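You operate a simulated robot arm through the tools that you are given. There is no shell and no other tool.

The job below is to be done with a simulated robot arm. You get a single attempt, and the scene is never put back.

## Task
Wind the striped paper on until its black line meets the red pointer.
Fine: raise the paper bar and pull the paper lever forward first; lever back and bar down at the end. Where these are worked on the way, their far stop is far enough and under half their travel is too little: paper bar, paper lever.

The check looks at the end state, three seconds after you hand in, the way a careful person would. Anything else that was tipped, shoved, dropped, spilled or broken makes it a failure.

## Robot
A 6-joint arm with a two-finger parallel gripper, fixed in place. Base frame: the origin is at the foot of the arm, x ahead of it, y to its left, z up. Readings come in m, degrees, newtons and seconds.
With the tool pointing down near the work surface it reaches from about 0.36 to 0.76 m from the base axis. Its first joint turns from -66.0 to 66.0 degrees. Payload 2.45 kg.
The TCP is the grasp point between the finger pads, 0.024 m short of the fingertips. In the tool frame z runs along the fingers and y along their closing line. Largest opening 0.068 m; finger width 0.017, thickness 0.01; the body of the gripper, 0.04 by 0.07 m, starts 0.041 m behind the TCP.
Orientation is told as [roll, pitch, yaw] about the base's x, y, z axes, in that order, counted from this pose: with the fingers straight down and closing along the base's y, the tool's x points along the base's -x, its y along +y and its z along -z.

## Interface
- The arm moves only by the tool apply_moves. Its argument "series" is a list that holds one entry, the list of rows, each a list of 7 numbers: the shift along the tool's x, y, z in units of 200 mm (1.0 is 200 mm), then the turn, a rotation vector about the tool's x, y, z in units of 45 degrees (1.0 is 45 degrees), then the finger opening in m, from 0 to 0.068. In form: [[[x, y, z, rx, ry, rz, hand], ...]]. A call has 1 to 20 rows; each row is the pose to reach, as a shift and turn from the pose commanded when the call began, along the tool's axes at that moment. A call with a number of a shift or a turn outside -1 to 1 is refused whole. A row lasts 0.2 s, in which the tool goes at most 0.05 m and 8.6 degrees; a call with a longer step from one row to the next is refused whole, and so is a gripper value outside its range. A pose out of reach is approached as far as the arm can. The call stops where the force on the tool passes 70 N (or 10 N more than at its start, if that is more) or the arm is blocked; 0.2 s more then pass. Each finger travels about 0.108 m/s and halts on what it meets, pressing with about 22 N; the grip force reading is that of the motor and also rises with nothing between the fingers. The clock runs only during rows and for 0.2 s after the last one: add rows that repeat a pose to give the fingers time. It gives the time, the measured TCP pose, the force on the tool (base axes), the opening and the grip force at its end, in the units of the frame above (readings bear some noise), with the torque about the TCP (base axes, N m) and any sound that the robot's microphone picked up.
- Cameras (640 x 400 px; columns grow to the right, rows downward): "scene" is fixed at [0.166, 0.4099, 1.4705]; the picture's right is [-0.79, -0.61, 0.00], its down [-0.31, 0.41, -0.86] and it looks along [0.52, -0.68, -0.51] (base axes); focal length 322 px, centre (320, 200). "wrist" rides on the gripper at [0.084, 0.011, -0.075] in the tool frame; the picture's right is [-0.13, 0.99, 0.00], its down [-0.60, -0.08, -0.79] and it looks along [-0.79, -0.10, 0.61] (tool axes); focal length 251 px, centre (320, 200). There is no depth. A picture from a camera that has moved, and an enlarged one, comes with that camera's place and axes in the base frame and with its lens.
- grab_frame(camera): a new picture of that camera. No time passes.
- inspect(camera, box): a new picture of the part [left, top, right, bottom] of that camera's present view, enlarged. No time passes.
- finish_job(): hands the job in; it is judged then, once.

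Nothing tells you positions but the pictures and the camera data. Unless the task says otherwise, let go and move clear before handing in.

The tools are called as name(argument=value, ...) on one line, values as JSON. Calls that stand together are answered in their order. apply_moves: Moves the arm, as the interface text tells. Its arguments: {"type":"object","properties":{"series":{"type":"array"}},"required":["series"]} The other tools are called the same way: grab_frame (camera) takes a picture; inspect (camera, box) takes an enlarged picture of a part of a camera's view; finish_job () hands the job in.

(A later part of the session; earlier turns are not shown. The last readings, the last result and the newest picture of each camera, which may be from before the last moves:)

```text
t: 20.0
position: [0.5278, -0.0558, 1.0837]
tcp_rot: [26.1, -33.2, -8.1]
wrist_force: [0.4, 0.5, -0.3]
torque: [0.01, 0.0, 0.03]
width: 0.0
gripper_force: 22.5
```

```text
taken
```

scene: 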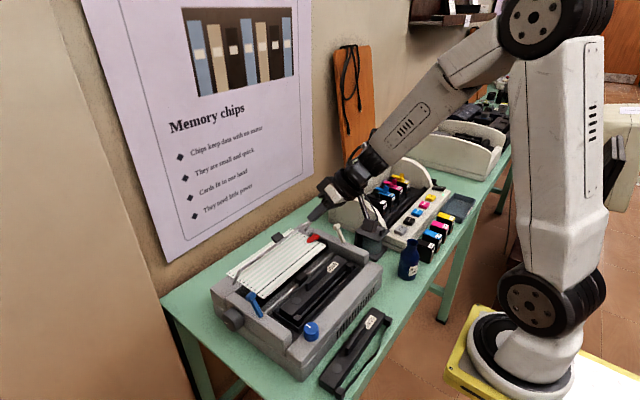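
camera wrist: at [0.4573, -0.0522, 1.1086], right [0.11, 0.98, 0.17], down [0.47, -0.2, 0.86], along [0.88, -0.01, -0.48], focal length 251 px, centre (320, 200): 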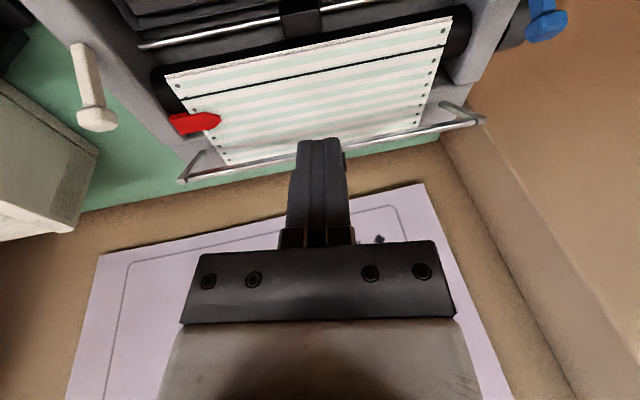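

The arm followed this time without trouble, so the flipped-joint idea fits. I'll zoom on the forearm and wrist to find the direction of the forearm, which I need to pass straight through.

inspect(camera="scene", box=[300, 0, 620, 240])

inspect(camera="scene", box=[300, 120, 420, 230])

inspect(camera="scene", box=[440, 0, 640, 160])

inspect(camera="scene", box=[440, 240, 640, 400])

```text
1.67 times, centred on (460, 120) of scene
camera zoom: at [0.166, 0.4099, 1.4705], right [-0.79, -0.61, 0.0], down [-0.31, 0.41, -0.86], along [0.52, -0.68, -0.51], focal length 536 px, centre (87, 333)
```

zoom: 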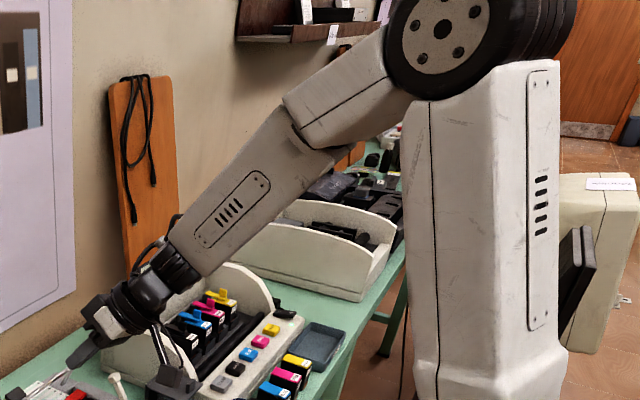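

```text
3.64 times, centred on (360, 175) of scene
camera zoom: at [0.166, 0.4099, 1.4705], right [-0.79, -0.61, 0.0], down [-0.31, 0.41, -0.86], along [0.52, -0.68, -0.51], focal length 1169 px, centre (174, 291)
```

zoom: 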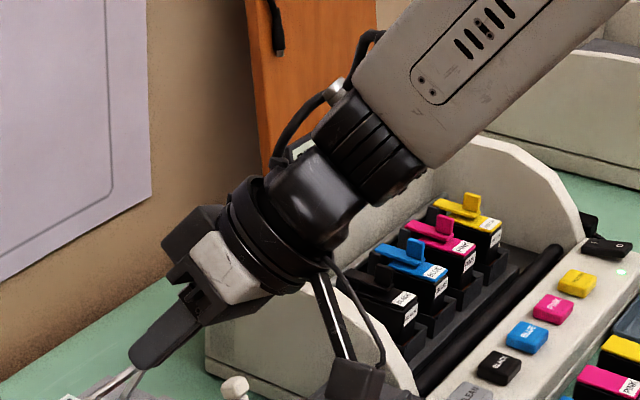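

```text
2.50 times, centred on (540, 80) of scene
camera zoom: at [0.166, 0.4099, 1.4705], right [-0.79, -0.61, 0.0], down [-0.31, 0.41, -0.86], along [0.52, -0.68, -0.51], focal length 804 px, centre (-230, 500)
```

zoom: 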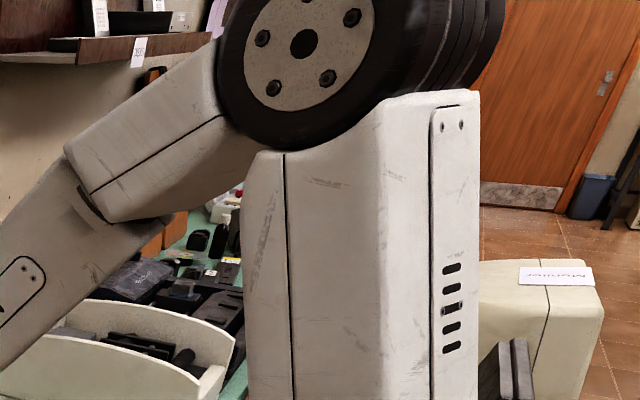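

```text
2.50 times, centred on (540, 320) of scene
camera zoom: at [0.166, 0.4099, 1.4705], right [-0.79, -0.61, 0.0], down [-0.31, 0.41, -0.86], along [0.52, -0.68, -0.51], focal length 804 px, centre (-230, -100)
```

zoom: 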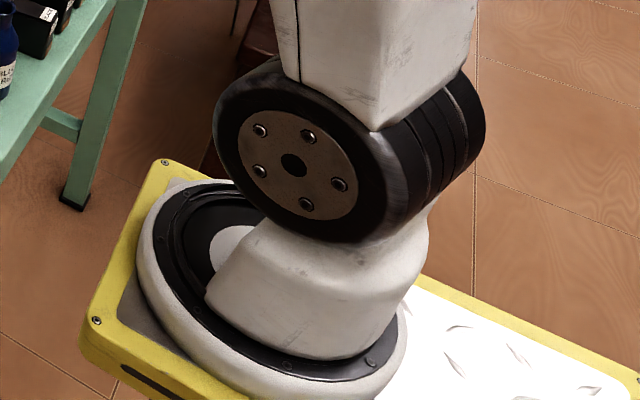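

The forearm points about 52 degrees below horizontal here, with the tool tilted 31 degrees sideways from it. I'll rotate the tool straight through the forearm direction about the wrist centre, still in free air above everything.

apply_moves(series=[[[-0.0103, -0.1178, -0.0083, 0.1771, -0.0155, 0, 0.0], [-0.0204, -0.2333, -0.0329, 0.3541, -0.0309, 0, 0.0], [-0.0301, -0.3443, -0.0735, 0.5312, -0.0464, 0, 0.0], [-0.037, -0.4233, -0.1139, 0.664, -0.058, 0, 0.0], [-0.0455, -0.5212, -0.1802, 0.8411, -0.0735, 0, 0.0], [-0.0514, -0.5881, -0.2386, 0.9739, -0.0851, 0, 0.0], [-0.0514, -0.5881, -0.2386, 0.9739, -0.0851, 0, 0.0]]])

inspect(camera="scene", box=[300, 0, 620, 240])

```text
t: 21.6
position: [0.5217, -0.186, 1.0839]
tcp_rot: [-17.7, -36.8, -8.3]
wrist_force: [-0.3, -0.1, 0.6]
torque: [-0.01, -0.02, 0.02]
width: 0.0002
gripper_force: 21.8
out of reach, approached as far as the arm can: row 5
```

```text
1.67 times, centred on (460, 120) of scene
camera zoom: at [0.166, 0.4099, 1.4705], right [-0.79, -0.61, 0.0], down [-0.31, 0.41, -0.86], along [0.52, -0.68, -0.51], focal length 536 px, centre (87, 333)
```

zoom: 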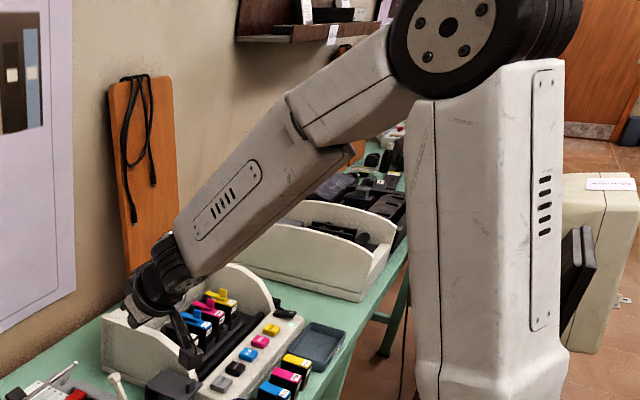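

The forearm's panel stayed put while the tool passed through, so the wrist is back on its good side. Now I'll swing the tool back to vertical over the printer.

apply_moves(series=[[[0.016, 0.0945, -0.065, -0.073, 0.13, -0.05, 0.0], [0.033, 0.189, -0.13, -0.146, 0.261, -0.101, 0.0], [0.049, 0.2835, -0.1945, -0.219, 0.391, -0.151, 0.0], [0.065, 0.378, -0.259, -0.292, 0.521, -0.201, 0.0], [0.082, 0.4725, -0.324, -0.365, 0.652, -0.252, 0.0], [0.098, 0.567, -0.389, -0.438, 0.782, -0.302, 0.0], [0.098, 0.567, -0.389, -0.438, 0.782, -0.302, 0.0]]])

grab_frame(camera="wrist")

grab_frame(camera="scene")

```text
t: 23.2
position: [0.5023, -0.0505, 1.1034]
tcp_rot: [0.1, -0.1, 0.1]
wrist_force: [0.2, -0.1, -0.2]
torque: [0.03, -0.03, 0.0]
width: 0.0003
gripper_force: 21.7
out of reach, approached as far as the arm can: row 1
```

```text
taken
camera wrist: at [0.4191, -0.0402, 1.1782], right [0.13, 0.99, 0.0], down [0.6, -0.08, 0.79], along [0.79, -0.1, -0.61], focal length 251 px, centre (320, 200)
```

wrist: 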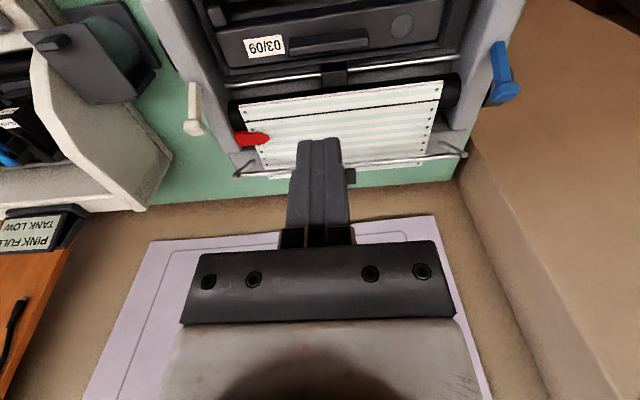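

```text
taken
```

scene: 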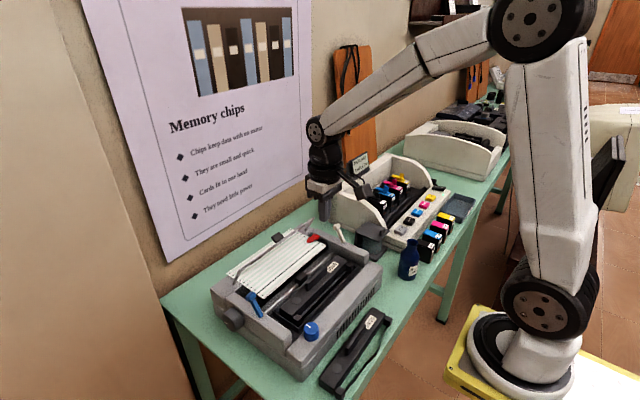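

The wrist is vertical again and the bar is still up. Next I'll try the blue lever beside the platen knob: closed fingers go down just behind its head, at about (0.603, 0.121).

apply_moves(series=[[[-0.1, 0.17, 0.043, 0, 0, 0, 0.0], [-0.2, 0.34, 0.087, 0, 0, 0, 0.0], [-0.3, 0.51, 0.13, 0, 0, 0, 0.0], [-0.4, 0.68, 0.174, 0, 0, 0, 0.0], [-0.5035, 0.8575, 0.217, 0, 0, 0, 0.0], [-0.5035, 0.8575, 0.4, 0, 0, 0, 0.0], [-0.5035, 0.8575, 0.5, 0, 0, 0, 0.0], [-0.5035, 0.8575, 0.5, 0, 0, 0, 0.0]]])

grab_frame(camera="wrist")

inspect(camera="scene", box=[200, 230, 300, 340])

```text
t: 25.0
position: [0.6057, 0.1204, 1.004]
tcp_rot: [0.0, -0.1, 0.0]
wrist_force: [-0.2, 0.1, -0.4]
torque: [0.0, -0.02, 0.01]
width: 0.0
gripper_force: 21.5
```

```text
taken
camera wrist: at [0.5217, 0.1304, 1.0791], right [0.13, 0.99, 0.0], down [0.6, -0.08, 0.79], along [0.79, -0.1, -0.61], focal length 251 px, centre (320, 200)
```

wrist: 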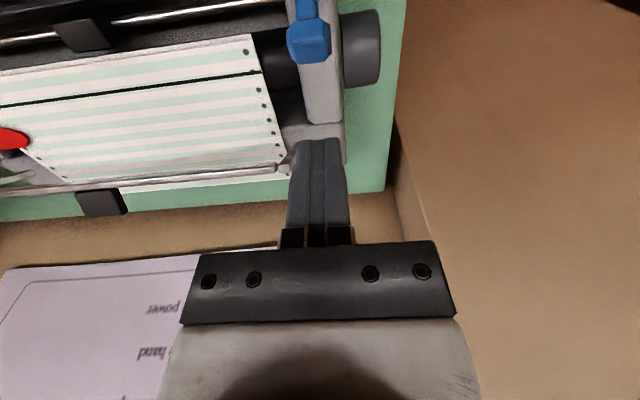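

```text
3.64 times, centred on (250, 285) of scene
camera zoom: at [0.166, 0.4099, 1.4705], right [-0.79, -0.61, 0.0], down [-0.31, 0.41, -0.86], along [0.52, -0.68, -0.51], focal length 1169 px, centre (574, -109)
```

zoom: 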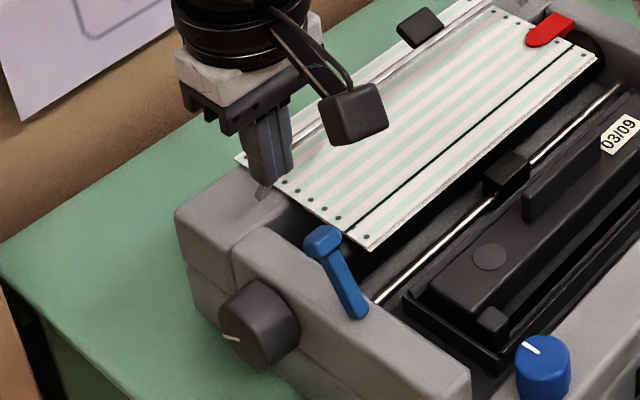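

The fingers are lined up behind the blue head with room to the raised bar. I'll go down to the head's height and pull toward the front in small steps.

apply_moves(series=[[[0.01, 0, 0.15, 0, 0, 0, 0.0], [0.01, 0, 0.29, 0, 0, 0, 0.0], [0.06, 0, 0.29, 0, 0, 0, 0.0], [0.1, 0, 0.29, 0, 0, 0, 0.0], [0.14, 0, 0.29, 0, 0, 0, 0.0]]])

grab_frame(camera="wrist")

inspect(camera="scene", box=[200, 230, 300, 340])

```text
t: 26.2
position: [0.5772, 0.121, 0.946]
tcp_rot: [0.2, -0.2, 0.0]
wrist_force: [0.3, -0.3, 1.2]
torque: [-0.02, -0.02, 0.04]
width: 0.0
gripper_force: 21.9
```

```text
taken
camera wrist: at [0.4935, 0.132, 1.0217], right [0.13, 0.99, 0.0], down [0.6, -0.08, 0.8], along [0.79, -0.1, -0.61], focal length 251 px, centre (320, 200)
```

wrist: 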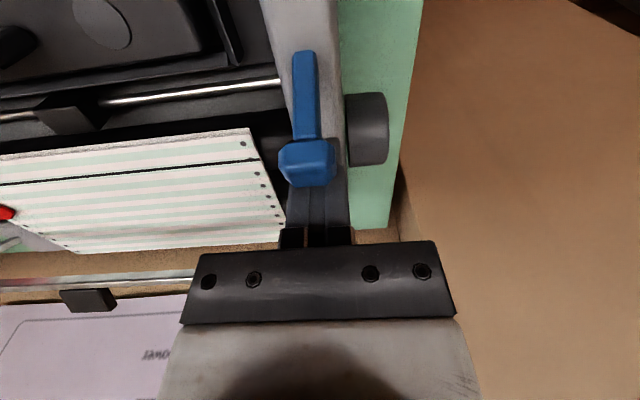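

```text
3.64 times, centred on (250, 285) of scene
camera zoom: at [0.166, 0.4099, 1.4705], right [-0.79, -0.61, 0.0], down [-0.31, 0.41, -0.86], along [0.52, -0.68, -0.51], focal length 1169 px, centre (574, -109)
```

zoom: 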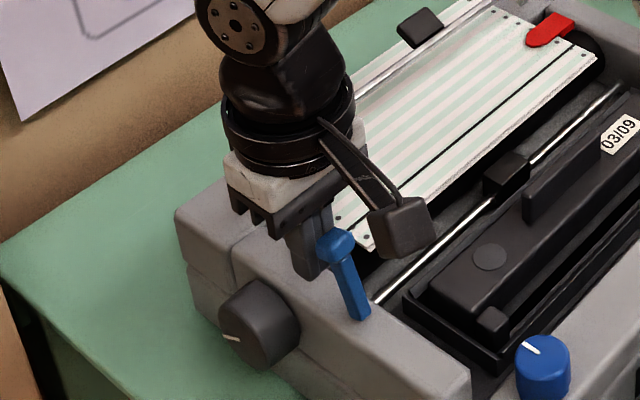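

The blue lever moves easily under the fingers and nothing else on the printer has moved so far. I'll continue pulling forward.

apply_moves(series=[[[0.05, 0, 0, 0, 0, 0, 0.0], [0.1, 0, 0, 0, 0, 0, 0.0], [0.15, 0, 0, 0, 0, 0, 0.0]]])

inspect(camera="scene", box=[200, 230, 300, 340])

grab_frame(camera="wrist")

```text
t: 27.0
position: [0.548, 0.1212, 0.9441]
tcp_rot: [0.0, -0.2, 0.1]
wrist_force: [0.2, -0.5, 0.1]
torque: [0.0, 0.0, 0.0]
width: 0.0
gripper_force: 22.6
```

```text
3.64 times, centred on (250, 285) of scene
camera zoom: at [0.166, 0.4099, 1.4705], right [-0.79, -0.61, 0.0], down [-0.31, 0.41, -0.86], along [0.52, -0.68, -0.51], focal length 1169 px, centre (574, -109)
```

zoom: 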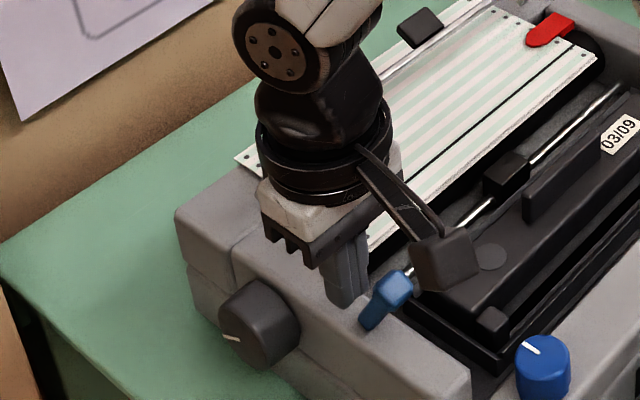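

```text
taken
camera wrist: at [0.464, 0.1333, 1.0208], right [0.13, 0.99, 0.0], down [0.6, -0.08, 0.79], along [0.79, -0.1, -0.61], focal length 251 px, centre (320, 200)
```

wrist: 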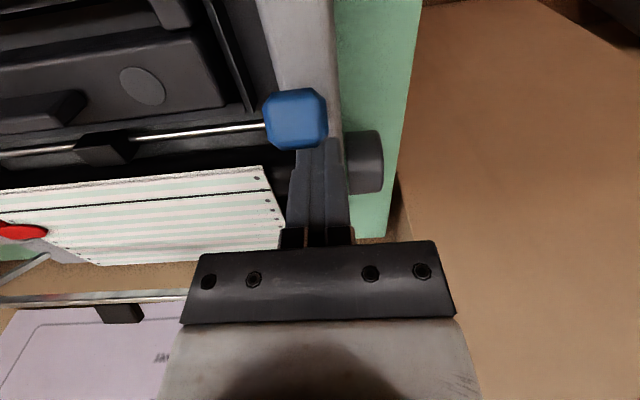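

The blue lever has swung over toward the front, its head now near x≈0.52. I'll push a little further to make sure it's against its stop, watching the force.

apply_moves(series=[[[0.04, 0, 0, 0, 0, 0, 0.0], [0.08, 0, 0, 0, 0, 0, 0.0], [0.1, 0, 0, 0, 0, 0, 0.0]]])

inspect(camera="scene", box=[200, 230, 300, 340])

grab_frame(camera="wrist")

```text
t: 27.8
position: [0.537, 0.1258, 0.9528]
tcp_rot: [0.6, -2.1, 0.0]
wrist_force: [50.7, -11.5, 15.1]
torque: [-0.53, -1.13, -0.01]
width: 0.0
gripper_force: 22.0
```

```text
3.64 times, centred on (250, 285) of scene
camera zoom: at [0.1672, 0.4095, 1.4704], right [-0.79, -0.61, 0.0], down [-0.31, 0.41, -0.86], along [0.52, -0.68, -0.51], focal length 1169 px, centre (574, -109)
```

zoom: 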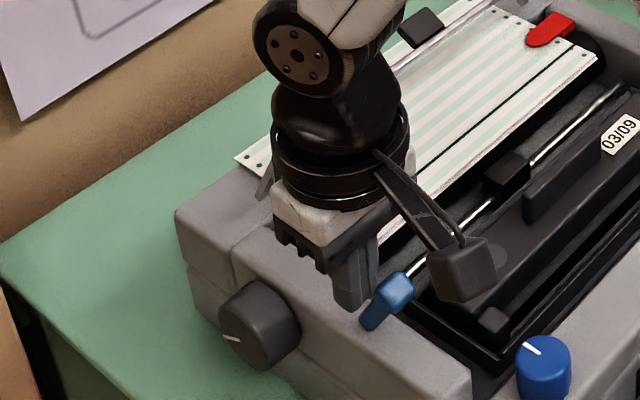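

```text
taken
camera wrist: at [0.4513, 0.1347, 1.0246], right [0.13, 0.99, 0.01], down [0.57, -0.09, 0.81], along [0.81, -0.1, -0.58], focal length 251 px, centre (320, 200)
```

wrist: 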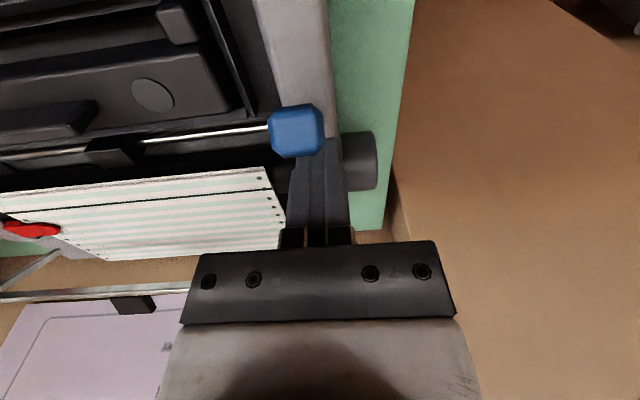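

The lever did not move any further and the force rose to 50 N, so it is at its forward stop. I'll back off, rise clear, and look at what changed.

apply_moves(series=[[[-0.1, 0, 0, 0, 0, 0, 0.0], [-0.12, 0, -0.15, 0, 0, 0, 0.0], [-0.12, 0, -0.35, 0, 0, 0, 0.0], [-0.05, 0, -0.55, 0, 0, 0, 0.0], [0.1, 0, -0.7, 0, 0, 0, 0.0], [0.1, 0, -0.7, 0, 0, 0, 0.0]]])

inspect(camera="scene", box=[200, 210, 400, 390])

inspect(camera="scene", box=[215, 275, 275, 335])

grab_frame(camera="wrist")

```text
t: 29.2
position: [0.507, 0.1223, 1.0882]
tcp_rot: [0.0, -0.1, 0.1]
wrist_force: [-0.4, -0.1, -0.8]
torque: [-0.02, 0.05, 0.01]
width: 0.0
gripper_force: 22.1
```

```text
2.22 times, centred on (300, 300) of scene
camera zoom: at [0.166, 0.4099, 1.4705], right [-0.79, -0.61, 0.0], down [-0.31, 0.41, -0.86], along [0.52, -0.68, -0.51], focal length 714 px, centre (364, -22)
```

zoom: 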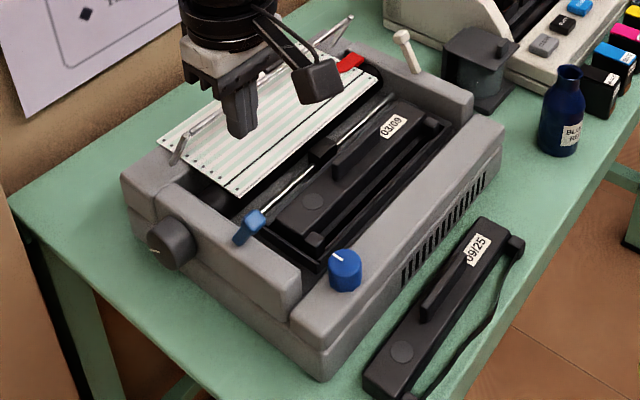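

```text
6.67 times, centred on (245, 305) of scene
camera zoom: at [0.166, 0.4099, 1.4705], right [-0.79, -0.61, 0.0], down [-0.31, 0.41, -0.86], along [0.52, -0.68, -0.51], focal length 2143 px, centre (820, -500)
```

zoom: 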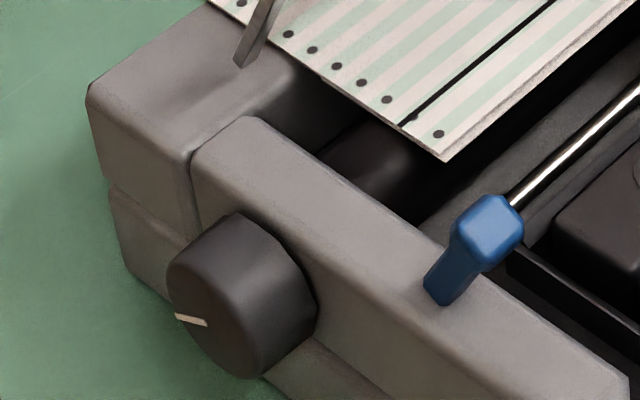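

```text
taken
camera wrist: at [0.4233, 0.1335, 1.1629], right [0.13, 0.99, 0.0], down [0.6, -0.08, 0.79], along [0.79, -0.1, -0.61], focal length 251 px, centre (320, 200)
```

wrist: 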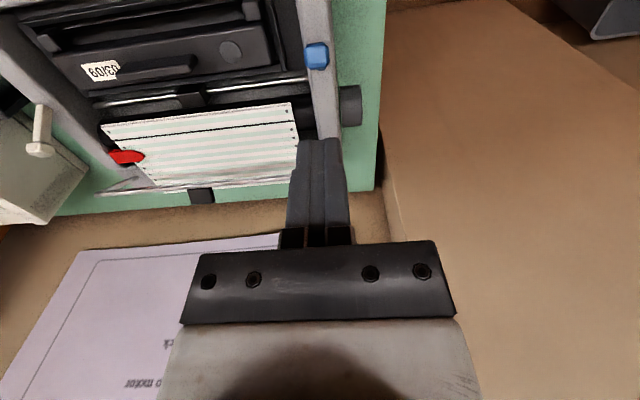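

The blue lever now rests forward, and I saw no movement of the head carriage or rail from it, which suits a paper-release lever. To be sure, I'll look from above at the ivory lever, moving over there at safe height.

apply_moves(series=[[[-0.06, -0.2, 0, 0, 0, 0, 0.0], [-0.12, -0.4, 0, 0, 0, 0, 0.0], [-0.18, -0.6, 0, 0, 0, 0, 0.0], [-0.24, -0.81, 0, 0, 0, 0, 0.0], [-0.24, -0.81, 0, 0, 0, 0, 0.0]]])

inspect(camera="scene", box=[210, 230, 330, 320])

inspect(camera="wrist", box=[120, 0, 500, 200])

```text
t: 30.4
position: [0.5544, -0.0385, 1.087]
tcp_rot: [0.0, -0.1, 0.1]
wrist_force: [-0.1, 0.3, 0.1]
torque: [0.01, 0.0, 0.02]
width: 0.0
gripper_force: 21.8
```

```text
4.44 times, centred on (270, 275) of scene
camera zoom: at [0.166, 0.4099, 1.4705], right [-0.79, -0.61, 0.0], down [-0.31, 0.41, -0.86], along [0.52, -0.68, -0.51], focal length 1429 px, centre (542, -133)
```

zoom: 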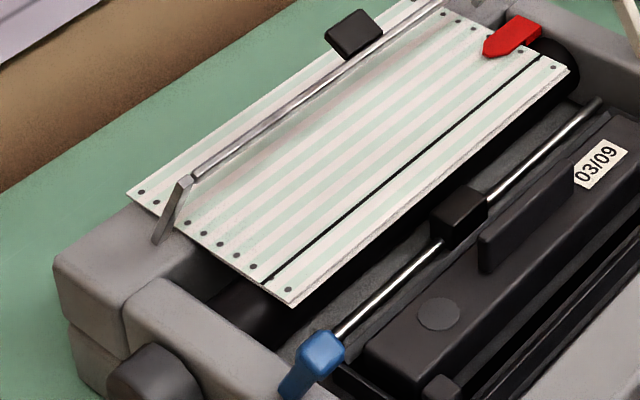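

```text
1.68 times, centred on (310, 100) of wrist
camera zoom: at [0.4717, -0.0293, 1.1631], right [0.13, 0.99, 0.0], down [0.6, -0.08, 0.79], along [0.79, -0.1, -0.61], focal length 424 px, centre (337, 368)
```

zoom: 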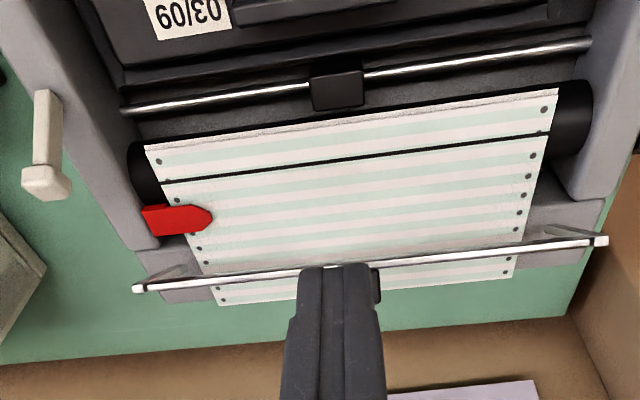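

The bar is up, the lever is forward and paper and carriage look unchanged. I'll compare the paper's front edge closely with the earlier picture for any sign of the release.

inspect(camera="scene", box=[275, 240, 325, 275])

inspect(camera="scene", box=[225, 275, 285, 315])

inspect(camera="scene", box=[300, 215, 360, 255])

```text
11.43 times, centred on (300, 258) of scene
camera zoom: at [0.166, 0.4099, 1.4705], right [-0.79, -0.61, 0.0], down [-0.31, 0.41, -0.86], along [0.52, -0.68, -0.51], focal length 3674 px, centre (549, -457)
```

zoom: 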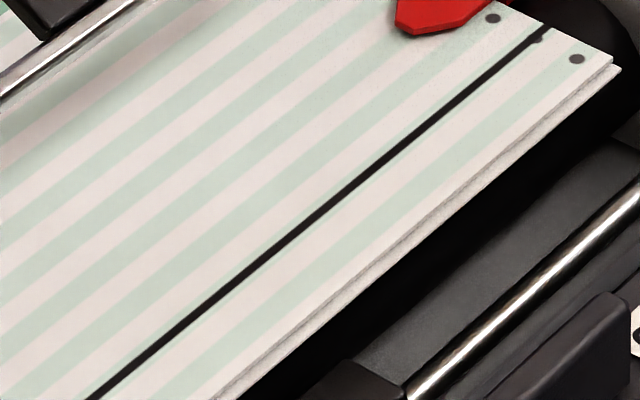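

```text
10.00 times, centred on (255, 295) of scene
camera zoom: at [0.166, 0.4099, 1.4705], right [-0.79, -0.61, 0.0], down [-0.31, 0.41, -0.86], along [0.52, -0.68, -0.51], focal length 3215 px, centre (970, -750)
```

zoom: 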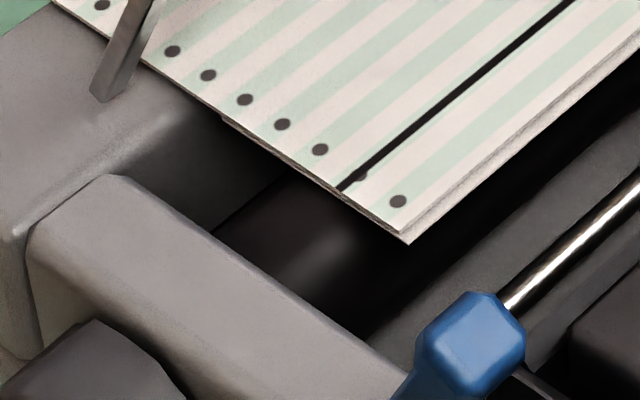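

```text
10.00 times, centred on (330, 235) of scene
camera zoom: at [0.166, 0.4099, 1.4705], right [-0.79, -0.61, 0.0], down [-0.31, 0.41, -0.86], along [0.52, -0.68, -0.51], focal length 3215 px, centre (220, -150)
```

zoom: 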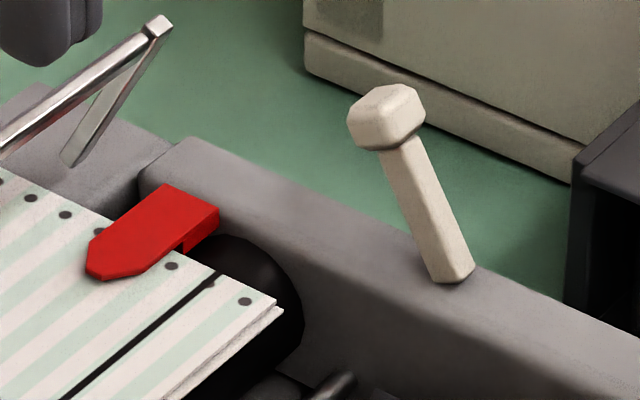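

The black line now lies at x≈0.602 and the pointer tip at x≈0.631, so about 29 mm of feed is needed. I'll test the ivory lever's function too: first get behind its head.

apply_moves(series=[[[-0.06, -0.19, 0.03, 0, 0, 0, 0.0], [-0.12, -0.38, 0.07, 0, 0, 0, 0.0], [-0.18, -0.57, 0.11, 0, 0, 0, 0.0], [-0.24, -0.76, 0.15, 0, 0, 0, 0.0], [-0.24, -0.76, 0.3, 0, 0, 0, 0.0], [-0.24, -0.76, 0.42, 0, 0, 0, 0.0], [-0.24, -0.76, 0.42, 0, 0, 0, 0.0]]])

grab_frame(camera="wrist")

inspect(camera="scene", box=[280, 190, 380, 270])

```text
t: 32.0
position: [0.5999, -0.1897, 0.9968]
tcp_rot: [-0.1, -0.2, 0.1]
wrist_force: [-0.1, 0.7, 0.7]
torque: [-0.02, 0.0, 0.03]
width: 0.0002
gripper_force: 22.2
```

```text
taken
camera wrist: at [0.5172, -0.1796, 1.0735], right [0.13, 0.99, 0.0], down [0.6, -0.08, 0.79], along [0.79, -0.1, -0.61], focal length 251 px, centre (320, 200)
```

wrist: 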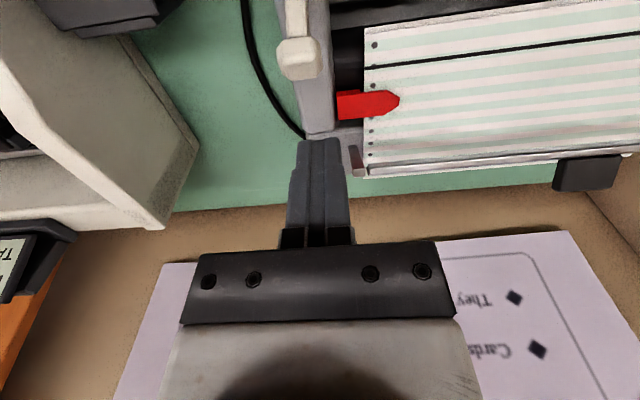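

```text
5.00 times, centred on (330, 230) of scene
camera zoom: at [0.166, 0.4099, 1.4705], right [-0.79, -0.61, 0.0], down [-0.31, 0.41, -0.86], along [0.52, -0.68, -0.51], focal length 1607 px, centre (270, 50)
```

zoom: 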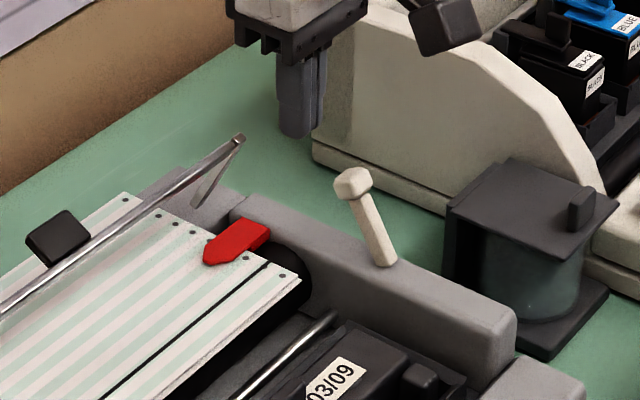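

The fingers are behind the ivory head, clear of the bar and the ink station. I'll lower and draw it forward gently, watching what it does to the printer.

apply_moves(series=[[[-0.01, -0.018, 0.12, 0, 0, 0, 0.0], [-0.01, -0.018, 0.245, 0, 0, 0, 0.0], [0.04, -0.018, 0.245, 0, 0, 0, 0.0], [0.09, -0.018, 0.245, 0, 0, 0, 0.0], [0.13, -0.018, 0.245, 0, 0, 0, 0.0]]])

inspect(camera="scene", box=[280, 190, 380, 270])

```text
t: 33.2
position: [0.5761, -0.1936, 0.9523]
tcp_rot: [0.0, -0.2, 0.1]
wrist_force: [1.6, 0.5, 0.0]
torque: [0.02, -0.01, -0.01]
width: 0.0
gripper_force: 21.5
```

```text
5.00 times, centred on (330, 230) of scene
camera zoom: at [0.166, 0.4099, 1.4705], right [-0.79, -0.61, 0.0], down [-0.31, 0.41, -0.86], along [0.52, -0.68, -0.51], focal length 1607 px, centre (270, 50)
```

zoom: 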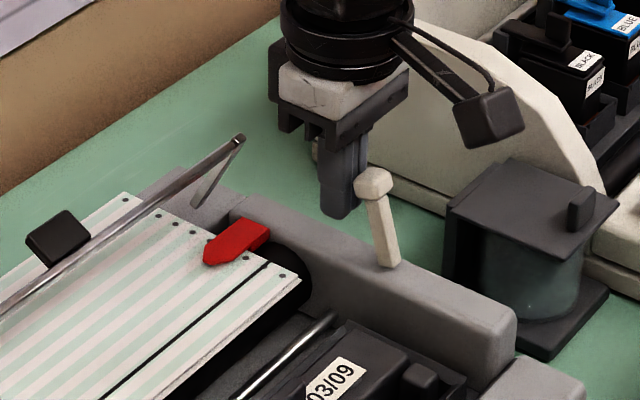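

The ivory lever follows smoothly as well; I'll continue to its forward position.

apply_moves(series=[[[0.05, 0, 0, 0, 0, 0, 0.0], [0.1, 0, 0, 0, 0, 0, 0.0], [0.15, 0, 0, 0, 0, 0, 0.0]]])

inspect(camera="scene", box=[280, 190, 380, 270])

inspect(camera="scene", box=[210, 230, 330, 320])

```text
t: 34.0
position: [0.545, -0.1946, 0.9536]
tcp_rot: [0.0, -0.2, 0.1]
wrist_force: [-0.7, -0.6, 0.9]
torque: [-0.01, 0.01, 0.0]
width: 0.0
gripper_force: 22.3
```

```text
5.00 times, centred on (330, 230) of scene
camera zoom: at [0.166, 0.4099, 1.4705], right [-0.79, -0.61, 0.0], down [-0.31, 0.41, -0.86], along [0.52, -0.68, -0.51], focal length 1607 px, centre (270, 50)
```

zoom: 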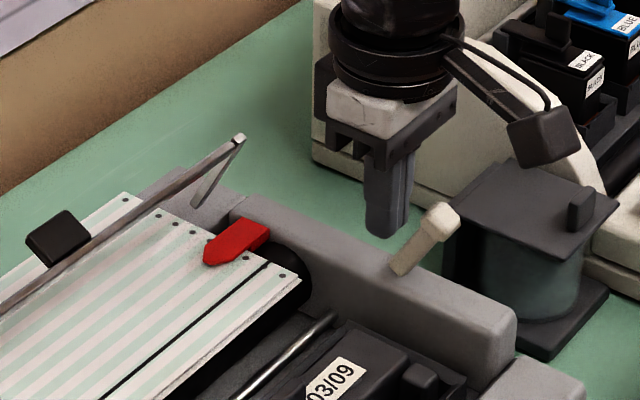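

```text
4.44 times, centred on (270, 275) of scene
camera zoom: at [0.166, 0.4099, 1.4705], right [-0.79, -0.61, 0.0], down [-0.31, 0.41, -0.86], along [0.52, -0.68, -0.51], focal length 1429 px, centre (542, -133)
```

zoom: 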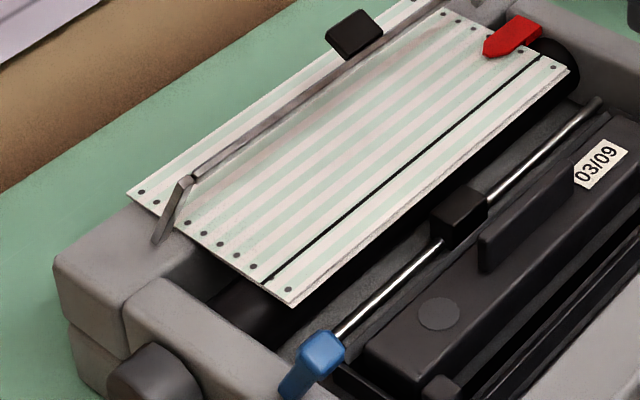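

The ivory lever has also swung forward. I'll compare the carriage and rail at high zoom with the earlier picture to see whether this lever shifts the print head.

inspect(camera="scene", box=[275, 240, 325, 275])

inspect(camera="scene", box=[300, 215, 360, 255])

inspect(camera="scene", box=[225, 275, 285, 315])

```text
11.43 times, centred on (300, 258) of scene
camera zoom: at [0.166, 0.4099, 1.4705], right [-0.79, -0.61, 0.0], down [-0.31, 0.41, -0.86], along [0.52, -0.68, -0.51], focal length 3674 px, centre (549, -457)
```

zoom: 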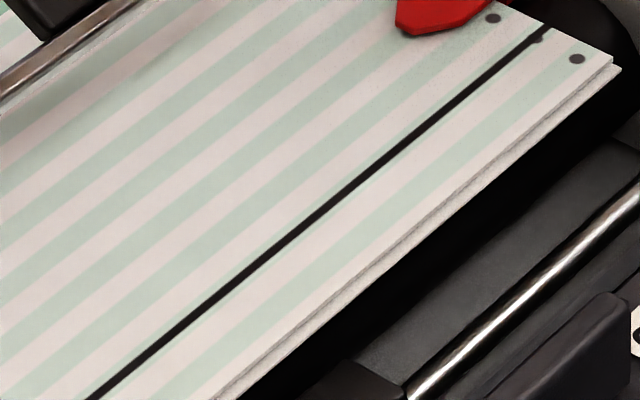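

```text
10.00 times, centred on (330, 235) of scene
camera zoom: at [0.166, 0.4099, 1.4705], right [-0.79, -0.61, 0.0], down [-0.31, 0.41, -0.86], along [0.52, -0.68, -0.51], focal length 3215 px, centre (220, -150)
```

zoom: 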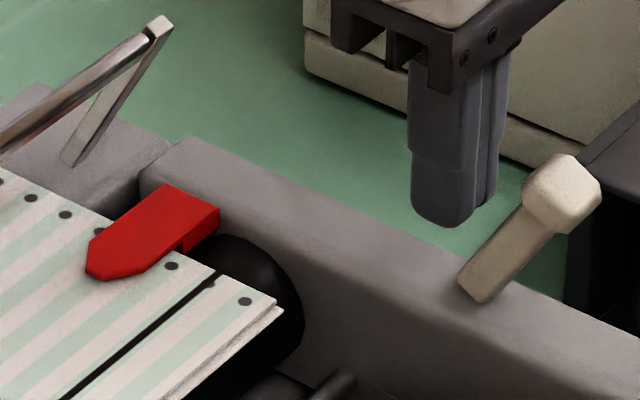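

```text
10.00 times, centred on (255, 295) of scene
camera zoom: at [0.166, 0.4099, 1.4705], right [-0.79, -0.61, 0.0], down [-0.31, 0.41, -0.86], along [0.52, -0.68, -0.51], focal length 3215 px, centre (970, -750)
```

zoom: 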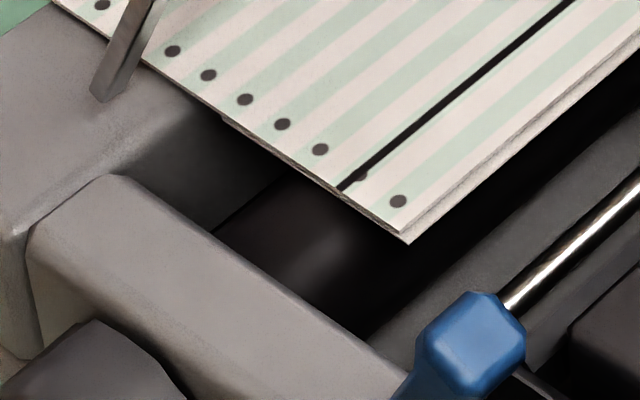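

Nothing else on the printer moved with either lever, so I'll leave both forward while winding and return both afterwards. Now I'll rise clear and study the grey platen knob on the left side closely.

apply_moves(series=[[[-0.08, 0, 0, 0, 0, 0, 0.0], [-0.1, 0, -0.2, 0, 0, 0, 0.0], [-0.1, 0, -0.4, 0, 0, 0, 0.0], [-0.05, 0.15, -0.6, 0, 0, 0, 0.0], [0, 0.35, -0.7, 0, 0, 0, 0.0], [0.05, 0.55, -0.8, 0, 0, 0, 0.0], [0.1, 0.78, -0.85, 0, 0, 0, 0.0], [0.15, 1.0, -0.85, 0, 0, 0, 0.0], [0.15, 1.0, -0.85, 0, 0, 0, 0.0]]])

inspect(camera="scene", box=[218, 300, 248, 332])

inspect(camera="scene", box=[200, 210, 400, 390])

grab_frame(camera="wrist")

```text
refused: row 4 steps farther than a row can; nothing moved
```

```text
12.50 times, centred on (233, 316) of scene
camera zoom: at [0.166, 0.4099, 1.4705], right [-0.79, -0.61, 0.0], down [-0.31, 0.41, -0.86], along [0.52, -0.68, -0.51], focal length 4018 px, centre (1408, -1250)
```

zoom: 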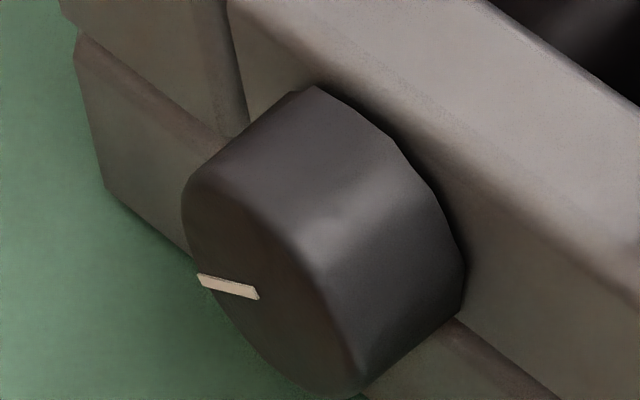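

```text
2.22 times, centred on (300, 300) of scene
camera zoom: at [0.166, 0.4099, 1.4705], right [-0.79, -0.61, 0.0], down [-0.31, 0.41, -0.86], along [0.52, -0.68, -0.51], focal length 714 px, centre (364, -22)
```

zoom: 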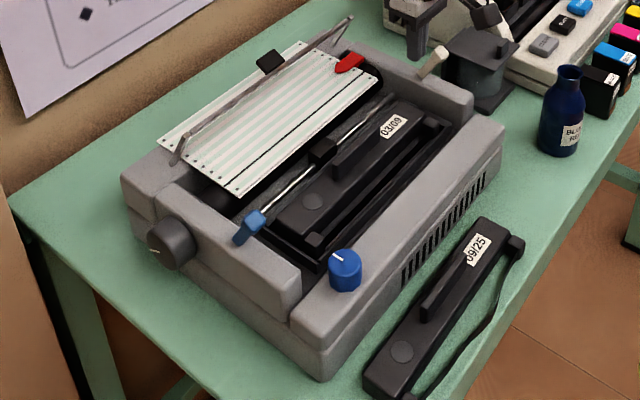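

```text
taken
camera wrist: at [0.4612, -0.1843, 1.0284], right [0.13, 0.99, 0.0], down [0.6, -0.08, 0.79], along [0.79, -0.1, -0.61], focal length 251 px, centre (320, 200)
```

wrist: 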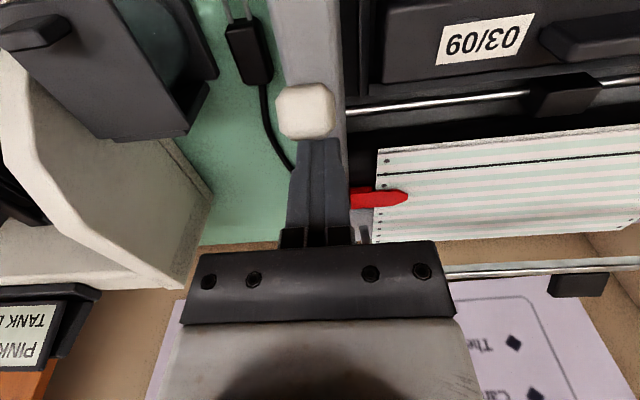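

That call was refused for one over-long row, so nothing moved; the knob is about 45 mm in diameter near (0.607, 0.16, 0.88). I'll repeat the retreat with smaller steps.

apply_moves(series=[[[-0.08, 0, 0, 0, 0, 0, 0.0], [-0.1, 0, -0.2, 0, 0, 0, 0.0], [-0.1, 0, -0.4, 0, 0, 0, 0.0], [-0.08, 0.08, -0.6, 0, 0, 0, 0.0], [-0.05, 0.25, -0.72, 0, 0, 0, 0.0], [0, 0.45, -0.8, 0, 0, 0, 0.0], [0.05, 0.65, -0.85, 0, 0, 0, 0.0], [0.1, 0.85, -0.88, 0, 0, 0, 0.0], [0.12, 1.0, -0.9, 0, 0, 0, 0.0], [0.12, 1.0, -0.9, 0, 0, 0, 0.0]]])

grab_frame(camera="wrist")

inspect(camera="scene", box=[200, 210, 400, 390])

```text
t: 36.2
position: [0.5223, 0.0069, 1.1327]
tcp_rot: [0.1, -0.2, 0.0]
wrist_force: [0.0, 0.3, -0.6]
torque: [-0.02, 0.02, 0.02]
width: 0.0003
gripper_force: 21.9
```

```text
taken
camera wrist: at [0.4384, 0.017, 1.2081], right [0.13, 0.99, 0.0], down [0.6, -0.08, 0.79], along [0.79, -0.1, -0.61], focal length 251 px, centre (320, 200)
```

wrist: 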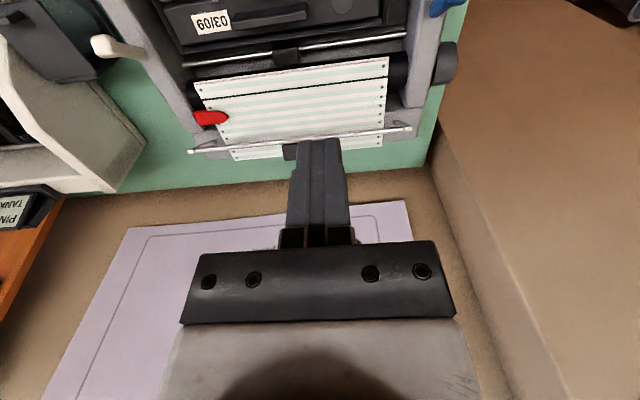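

```text
2.22 times, centred on (300, 300) of scene
camera zoom: at [0.166, 0.4099, 1.4705], right [-0.79, -0.61, 0.0], down [-0.31, 0.41, -0.86], along [0.52, -0.68, -0.51], focal length 714 px, centre (364, -22)
```

zoom: 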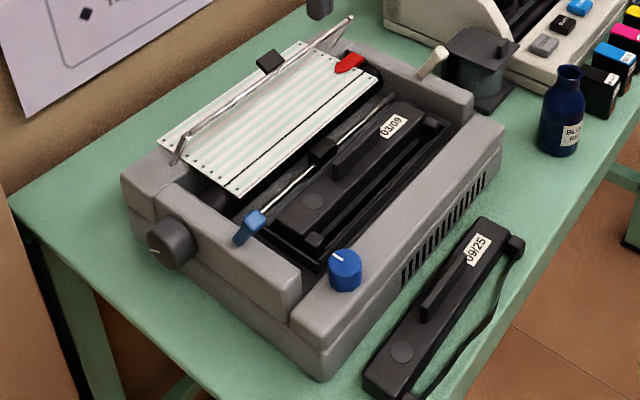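

Both levers rest forward and the bar is up. I'll move over toward the knob and turn the gripper a quarter turn so its fingers close along x, with the camera on the outer side.

apply_moves(series=[[[-0.04, 0.12, 0, 0, 0, 0.16, 0.02], [-0.08, 0.24, 0, 0, 0, 0.33, 0.04], [-0.12, 0.36, 0, 0, 0, 0.5, 0.06], [-0.16, 0.48, 0, 0, 0, 0.67, 0.068], [-0.2, 0.6, 0, 0, 0, 0.84, 0.068], [-0.24, 0.72, 0, 0, 0, 1.0, 0.068], [-0.24, 0.72, 0, 0, 0, 1.0, 0.068]]])

apply_moves(series=[[[0, 0, 0, 0, 0, 0.16, 0.068], [0, 0, 0, 0, 0, 0.33, 0.068], [0, 0, 0, 0, 0, 0.5, 0.068], [0, 0, 0, 0, 0, 0.67, 0.068], [0, 0, 0, 0, 0, 0.84, 0.068], [0, 0, 0, 0, 0, 1.0, 0.068], [0, 0, 0, 0, 0, 1.0, 0.068]]])

grab_frame(camera="wrist")

grab_frame(camera="scene")

```text
t: 37.8
position: [0.5699, 0.1518, 1.1331]
tcp_rot: [0.0, -0.1, -45.1]
wrist_force: [-0.2, -0.5, 0.4]
torque: [0.0, -0.02, 0.02]
width: 0.0677
gripper_force: 0.1
```

```text
t: 39.4
position: [0.5704, 0.1489, 1.1321]
tcp_rot: [0.2, 0.0, -90.1]
wrist_force: [-0.8, -0.8, 0.5]
torque: [0.01, -0.03, -0.03]
width: 0.0681
gripper_force: 0.0
```

```text
taken
camera wrist: at [0.581, 0.233, 1.2085], right [0.99, -0.13, 0.0], down [-0.08, -0.6, 0.79], along [-0.1, -0.79, -0.61], focal length 251 px, centre (320, 200)
```

wrist: 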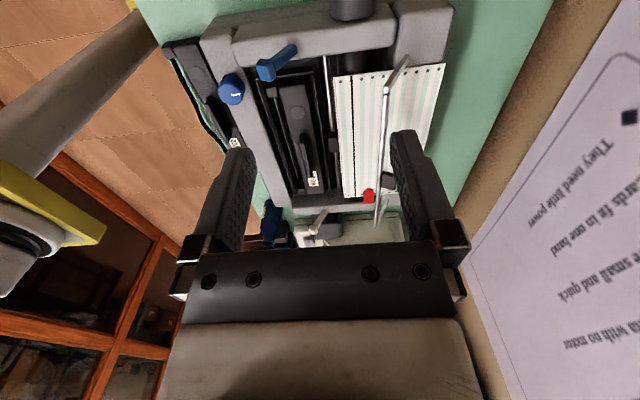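

```text
taken
```

scene: 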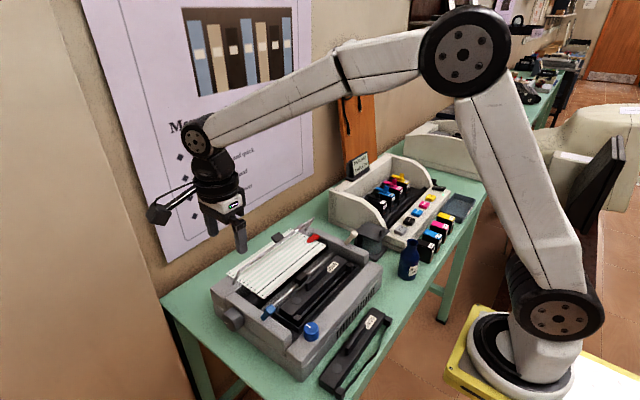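

The camera now looks at the printer from its left side, and the gripper's fingers will straddle the knob along x. I'll descend to just above the knob and check the alignment.

apply_moves(series=[[[0.05, 0.183, 0.15, 0, 0, 0, 0.068], [0.05, 0.183, 0.35, 0, 0, 0, 0.068], [0.05, 0.183, 0.55, 0, 0, 0, 0.068], [0.05, 0.183, 0.72, 0, 0, 0, 0.068], [0.05, 0.183, 0.86, 0, 0, 0, 0.068], [0.05, 0.183, 0.86, 0, 0, 0, 0.068]]])

grab_frame(camera="wrist")

inspect(camera="scene", box=[190, 240, 290, 340])

```text
t: 40.8
position: [0.6057, 0.1598, 0.9613]
tcp_rot: [0.2, 0.0, -90.0]
wrist_force: [0.3, 1.1, 0.0]
torque: [-0.02, 0.0, 0.01]
width: 0.068
gripper_force: 0.0
```

```text
taken
camera wrist: at [0.6165, 0.2438, 1.0378], right [0.99, -0.13, 0.0], down [-0.08, -0.6, 0.79], along [-0.1, -0.79, -0.61], focal length 251 px, centre (320, 200)
```

wrist: 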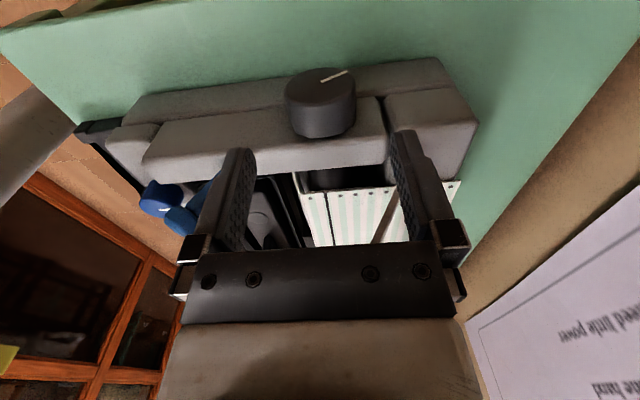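

```text
4.00 times, centred on (240, 290) of scene
camera zoom: at [0.166, 0.4099, 1.4705], right [-0.79, -0.61, 0.0], down [-0.31, 0.41, -0.86], along [0.52, -0.68, -0.51], focal length 1286 px, centre (640, -160)
```

zoom: 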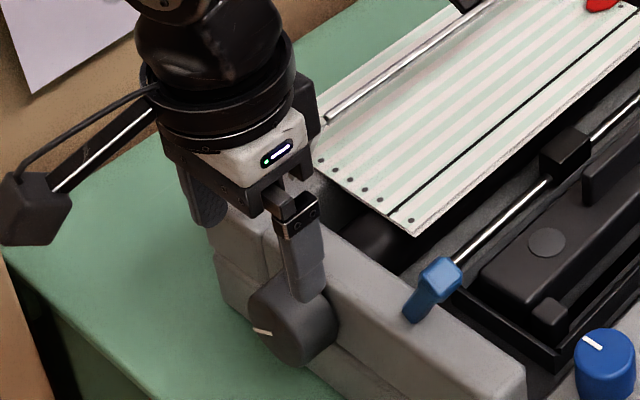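

The knob's centre is at about (0.6065, 0.882) in x–z, radius 23 mm, its outer face at y≈0.162. I'll lower the open fingers around it, tilt slightly back, and stop for a look before closing.

apply_moves(series=[[[-0.01, 0.004, 0.15, 0, 0, 0, 0.068], [-0.01, 0.004, 0.3, 0, 0, 0, 0.068], [-0.01, 0.004, 0.395, 0, 0, 0, 0.068], [-0.01, 0.004, 0.395, 0, 0, 0, 0.068]]])

grab_frame(camera="wrist")

inspect(camera="scene", box=[190, 240, 290, 340])

```text
t: 41.8
position: [0.6065, 0.158, 0.8813]
tcp_rot: [0.2, 0.0, -90.0]
wrist_force: [0.3, 0.9, 0.2]
torque: [0.01, -0.02, 0.03]
width: 0.0681
gripper_force: 0.0
```

```text
taken
camera wrist: at [0.618, 0.2415, 0.9579], right [0.99, -0.13, 0.0], down [-0.08, -0.6, 0.79], along [-0.1, -0.79, -0.61], focal length 251 px, centre (320, 200)
```

wrist: 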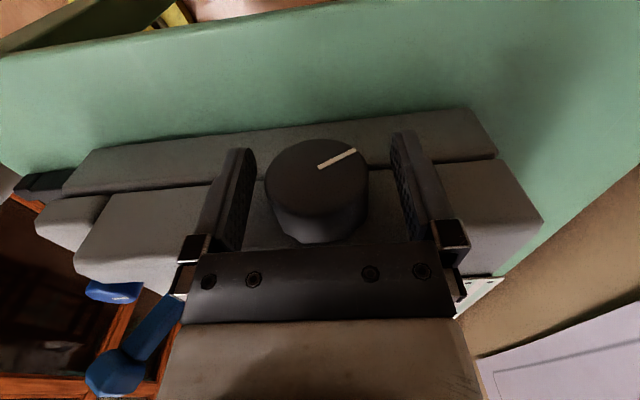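

```text
4.00 times, centred on (240, 290) of scene
camera zoom: at [0.166, 0.4099, 1.4705], right [-0.79, -0.61, 0.0], down [-0.31, 0.41, -0.86], along [0.52, -0.68, -0.51], focal length 1286 px, centre (640, -160)
```

zoom: 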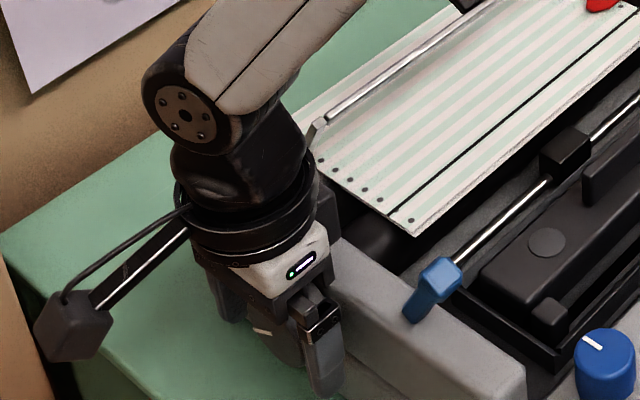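

The knob sits well centred between the open fingers. I'll tilt the gripper back 8 degrees about the knob axis and close on it.

apply_moves(series=[[[0, 0, 0, -0.09, 0, 0, 0.068], [0, 0, 0, -0.178, 0, 0, 0.068], [0, 0, 0, -0.178, 0, 0, 0.055], [0, 0, 0, -0.178, 0, 0, 0.035], [0, 0, 0, -0.178, 0, 0, 0.035]]])

grab_frame(camera="wrist")

inspect(camera="scene", box=[300, 215, 360, 255])

```text
t: 43.0
position: [0.6043, 0.1594, 0.8801]
tcp_rot: [7.6, 0.0, -89.9]
wrist_force: [-24.0, 5.5, -2.3]
torque: [-0.1, 0.07, -0.17]
width: 0.0468
gripper_force: 44.9
```

```text
taken
camera wrist: at [0.6059, 0.2422, 0.9566], right [0.98, -0.13, 0.13], down [-0.18, -0.6, 0.78], along [-0.02, -0.79, -0.62], focal length 251 px, centre (320, 200)
```

wrist: 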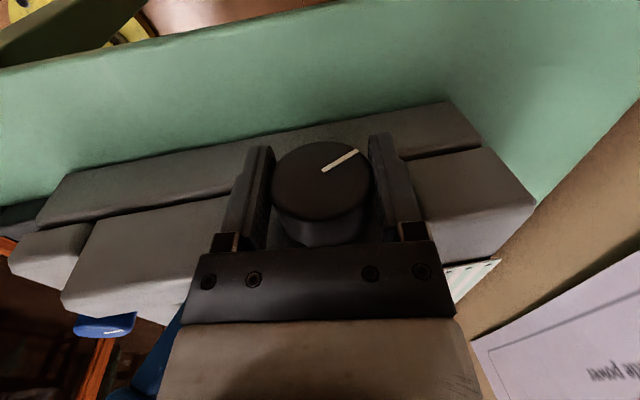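

```text
10.00 times, centred on (330, 235) of scene
camera zoom: at [0.1654, 0.41, 1.4705], right [-0.79, -0.61, 0.0], down [-0.31, 0.41, -0.86], along [0.52, -0.68, -0.51], focal length 3215 px, centre (220, -150)
```

zoom: 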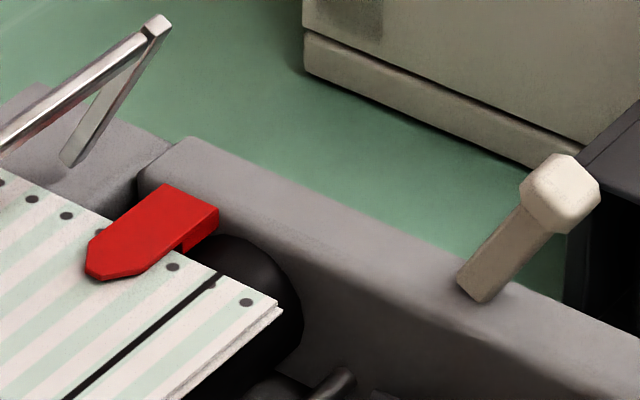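

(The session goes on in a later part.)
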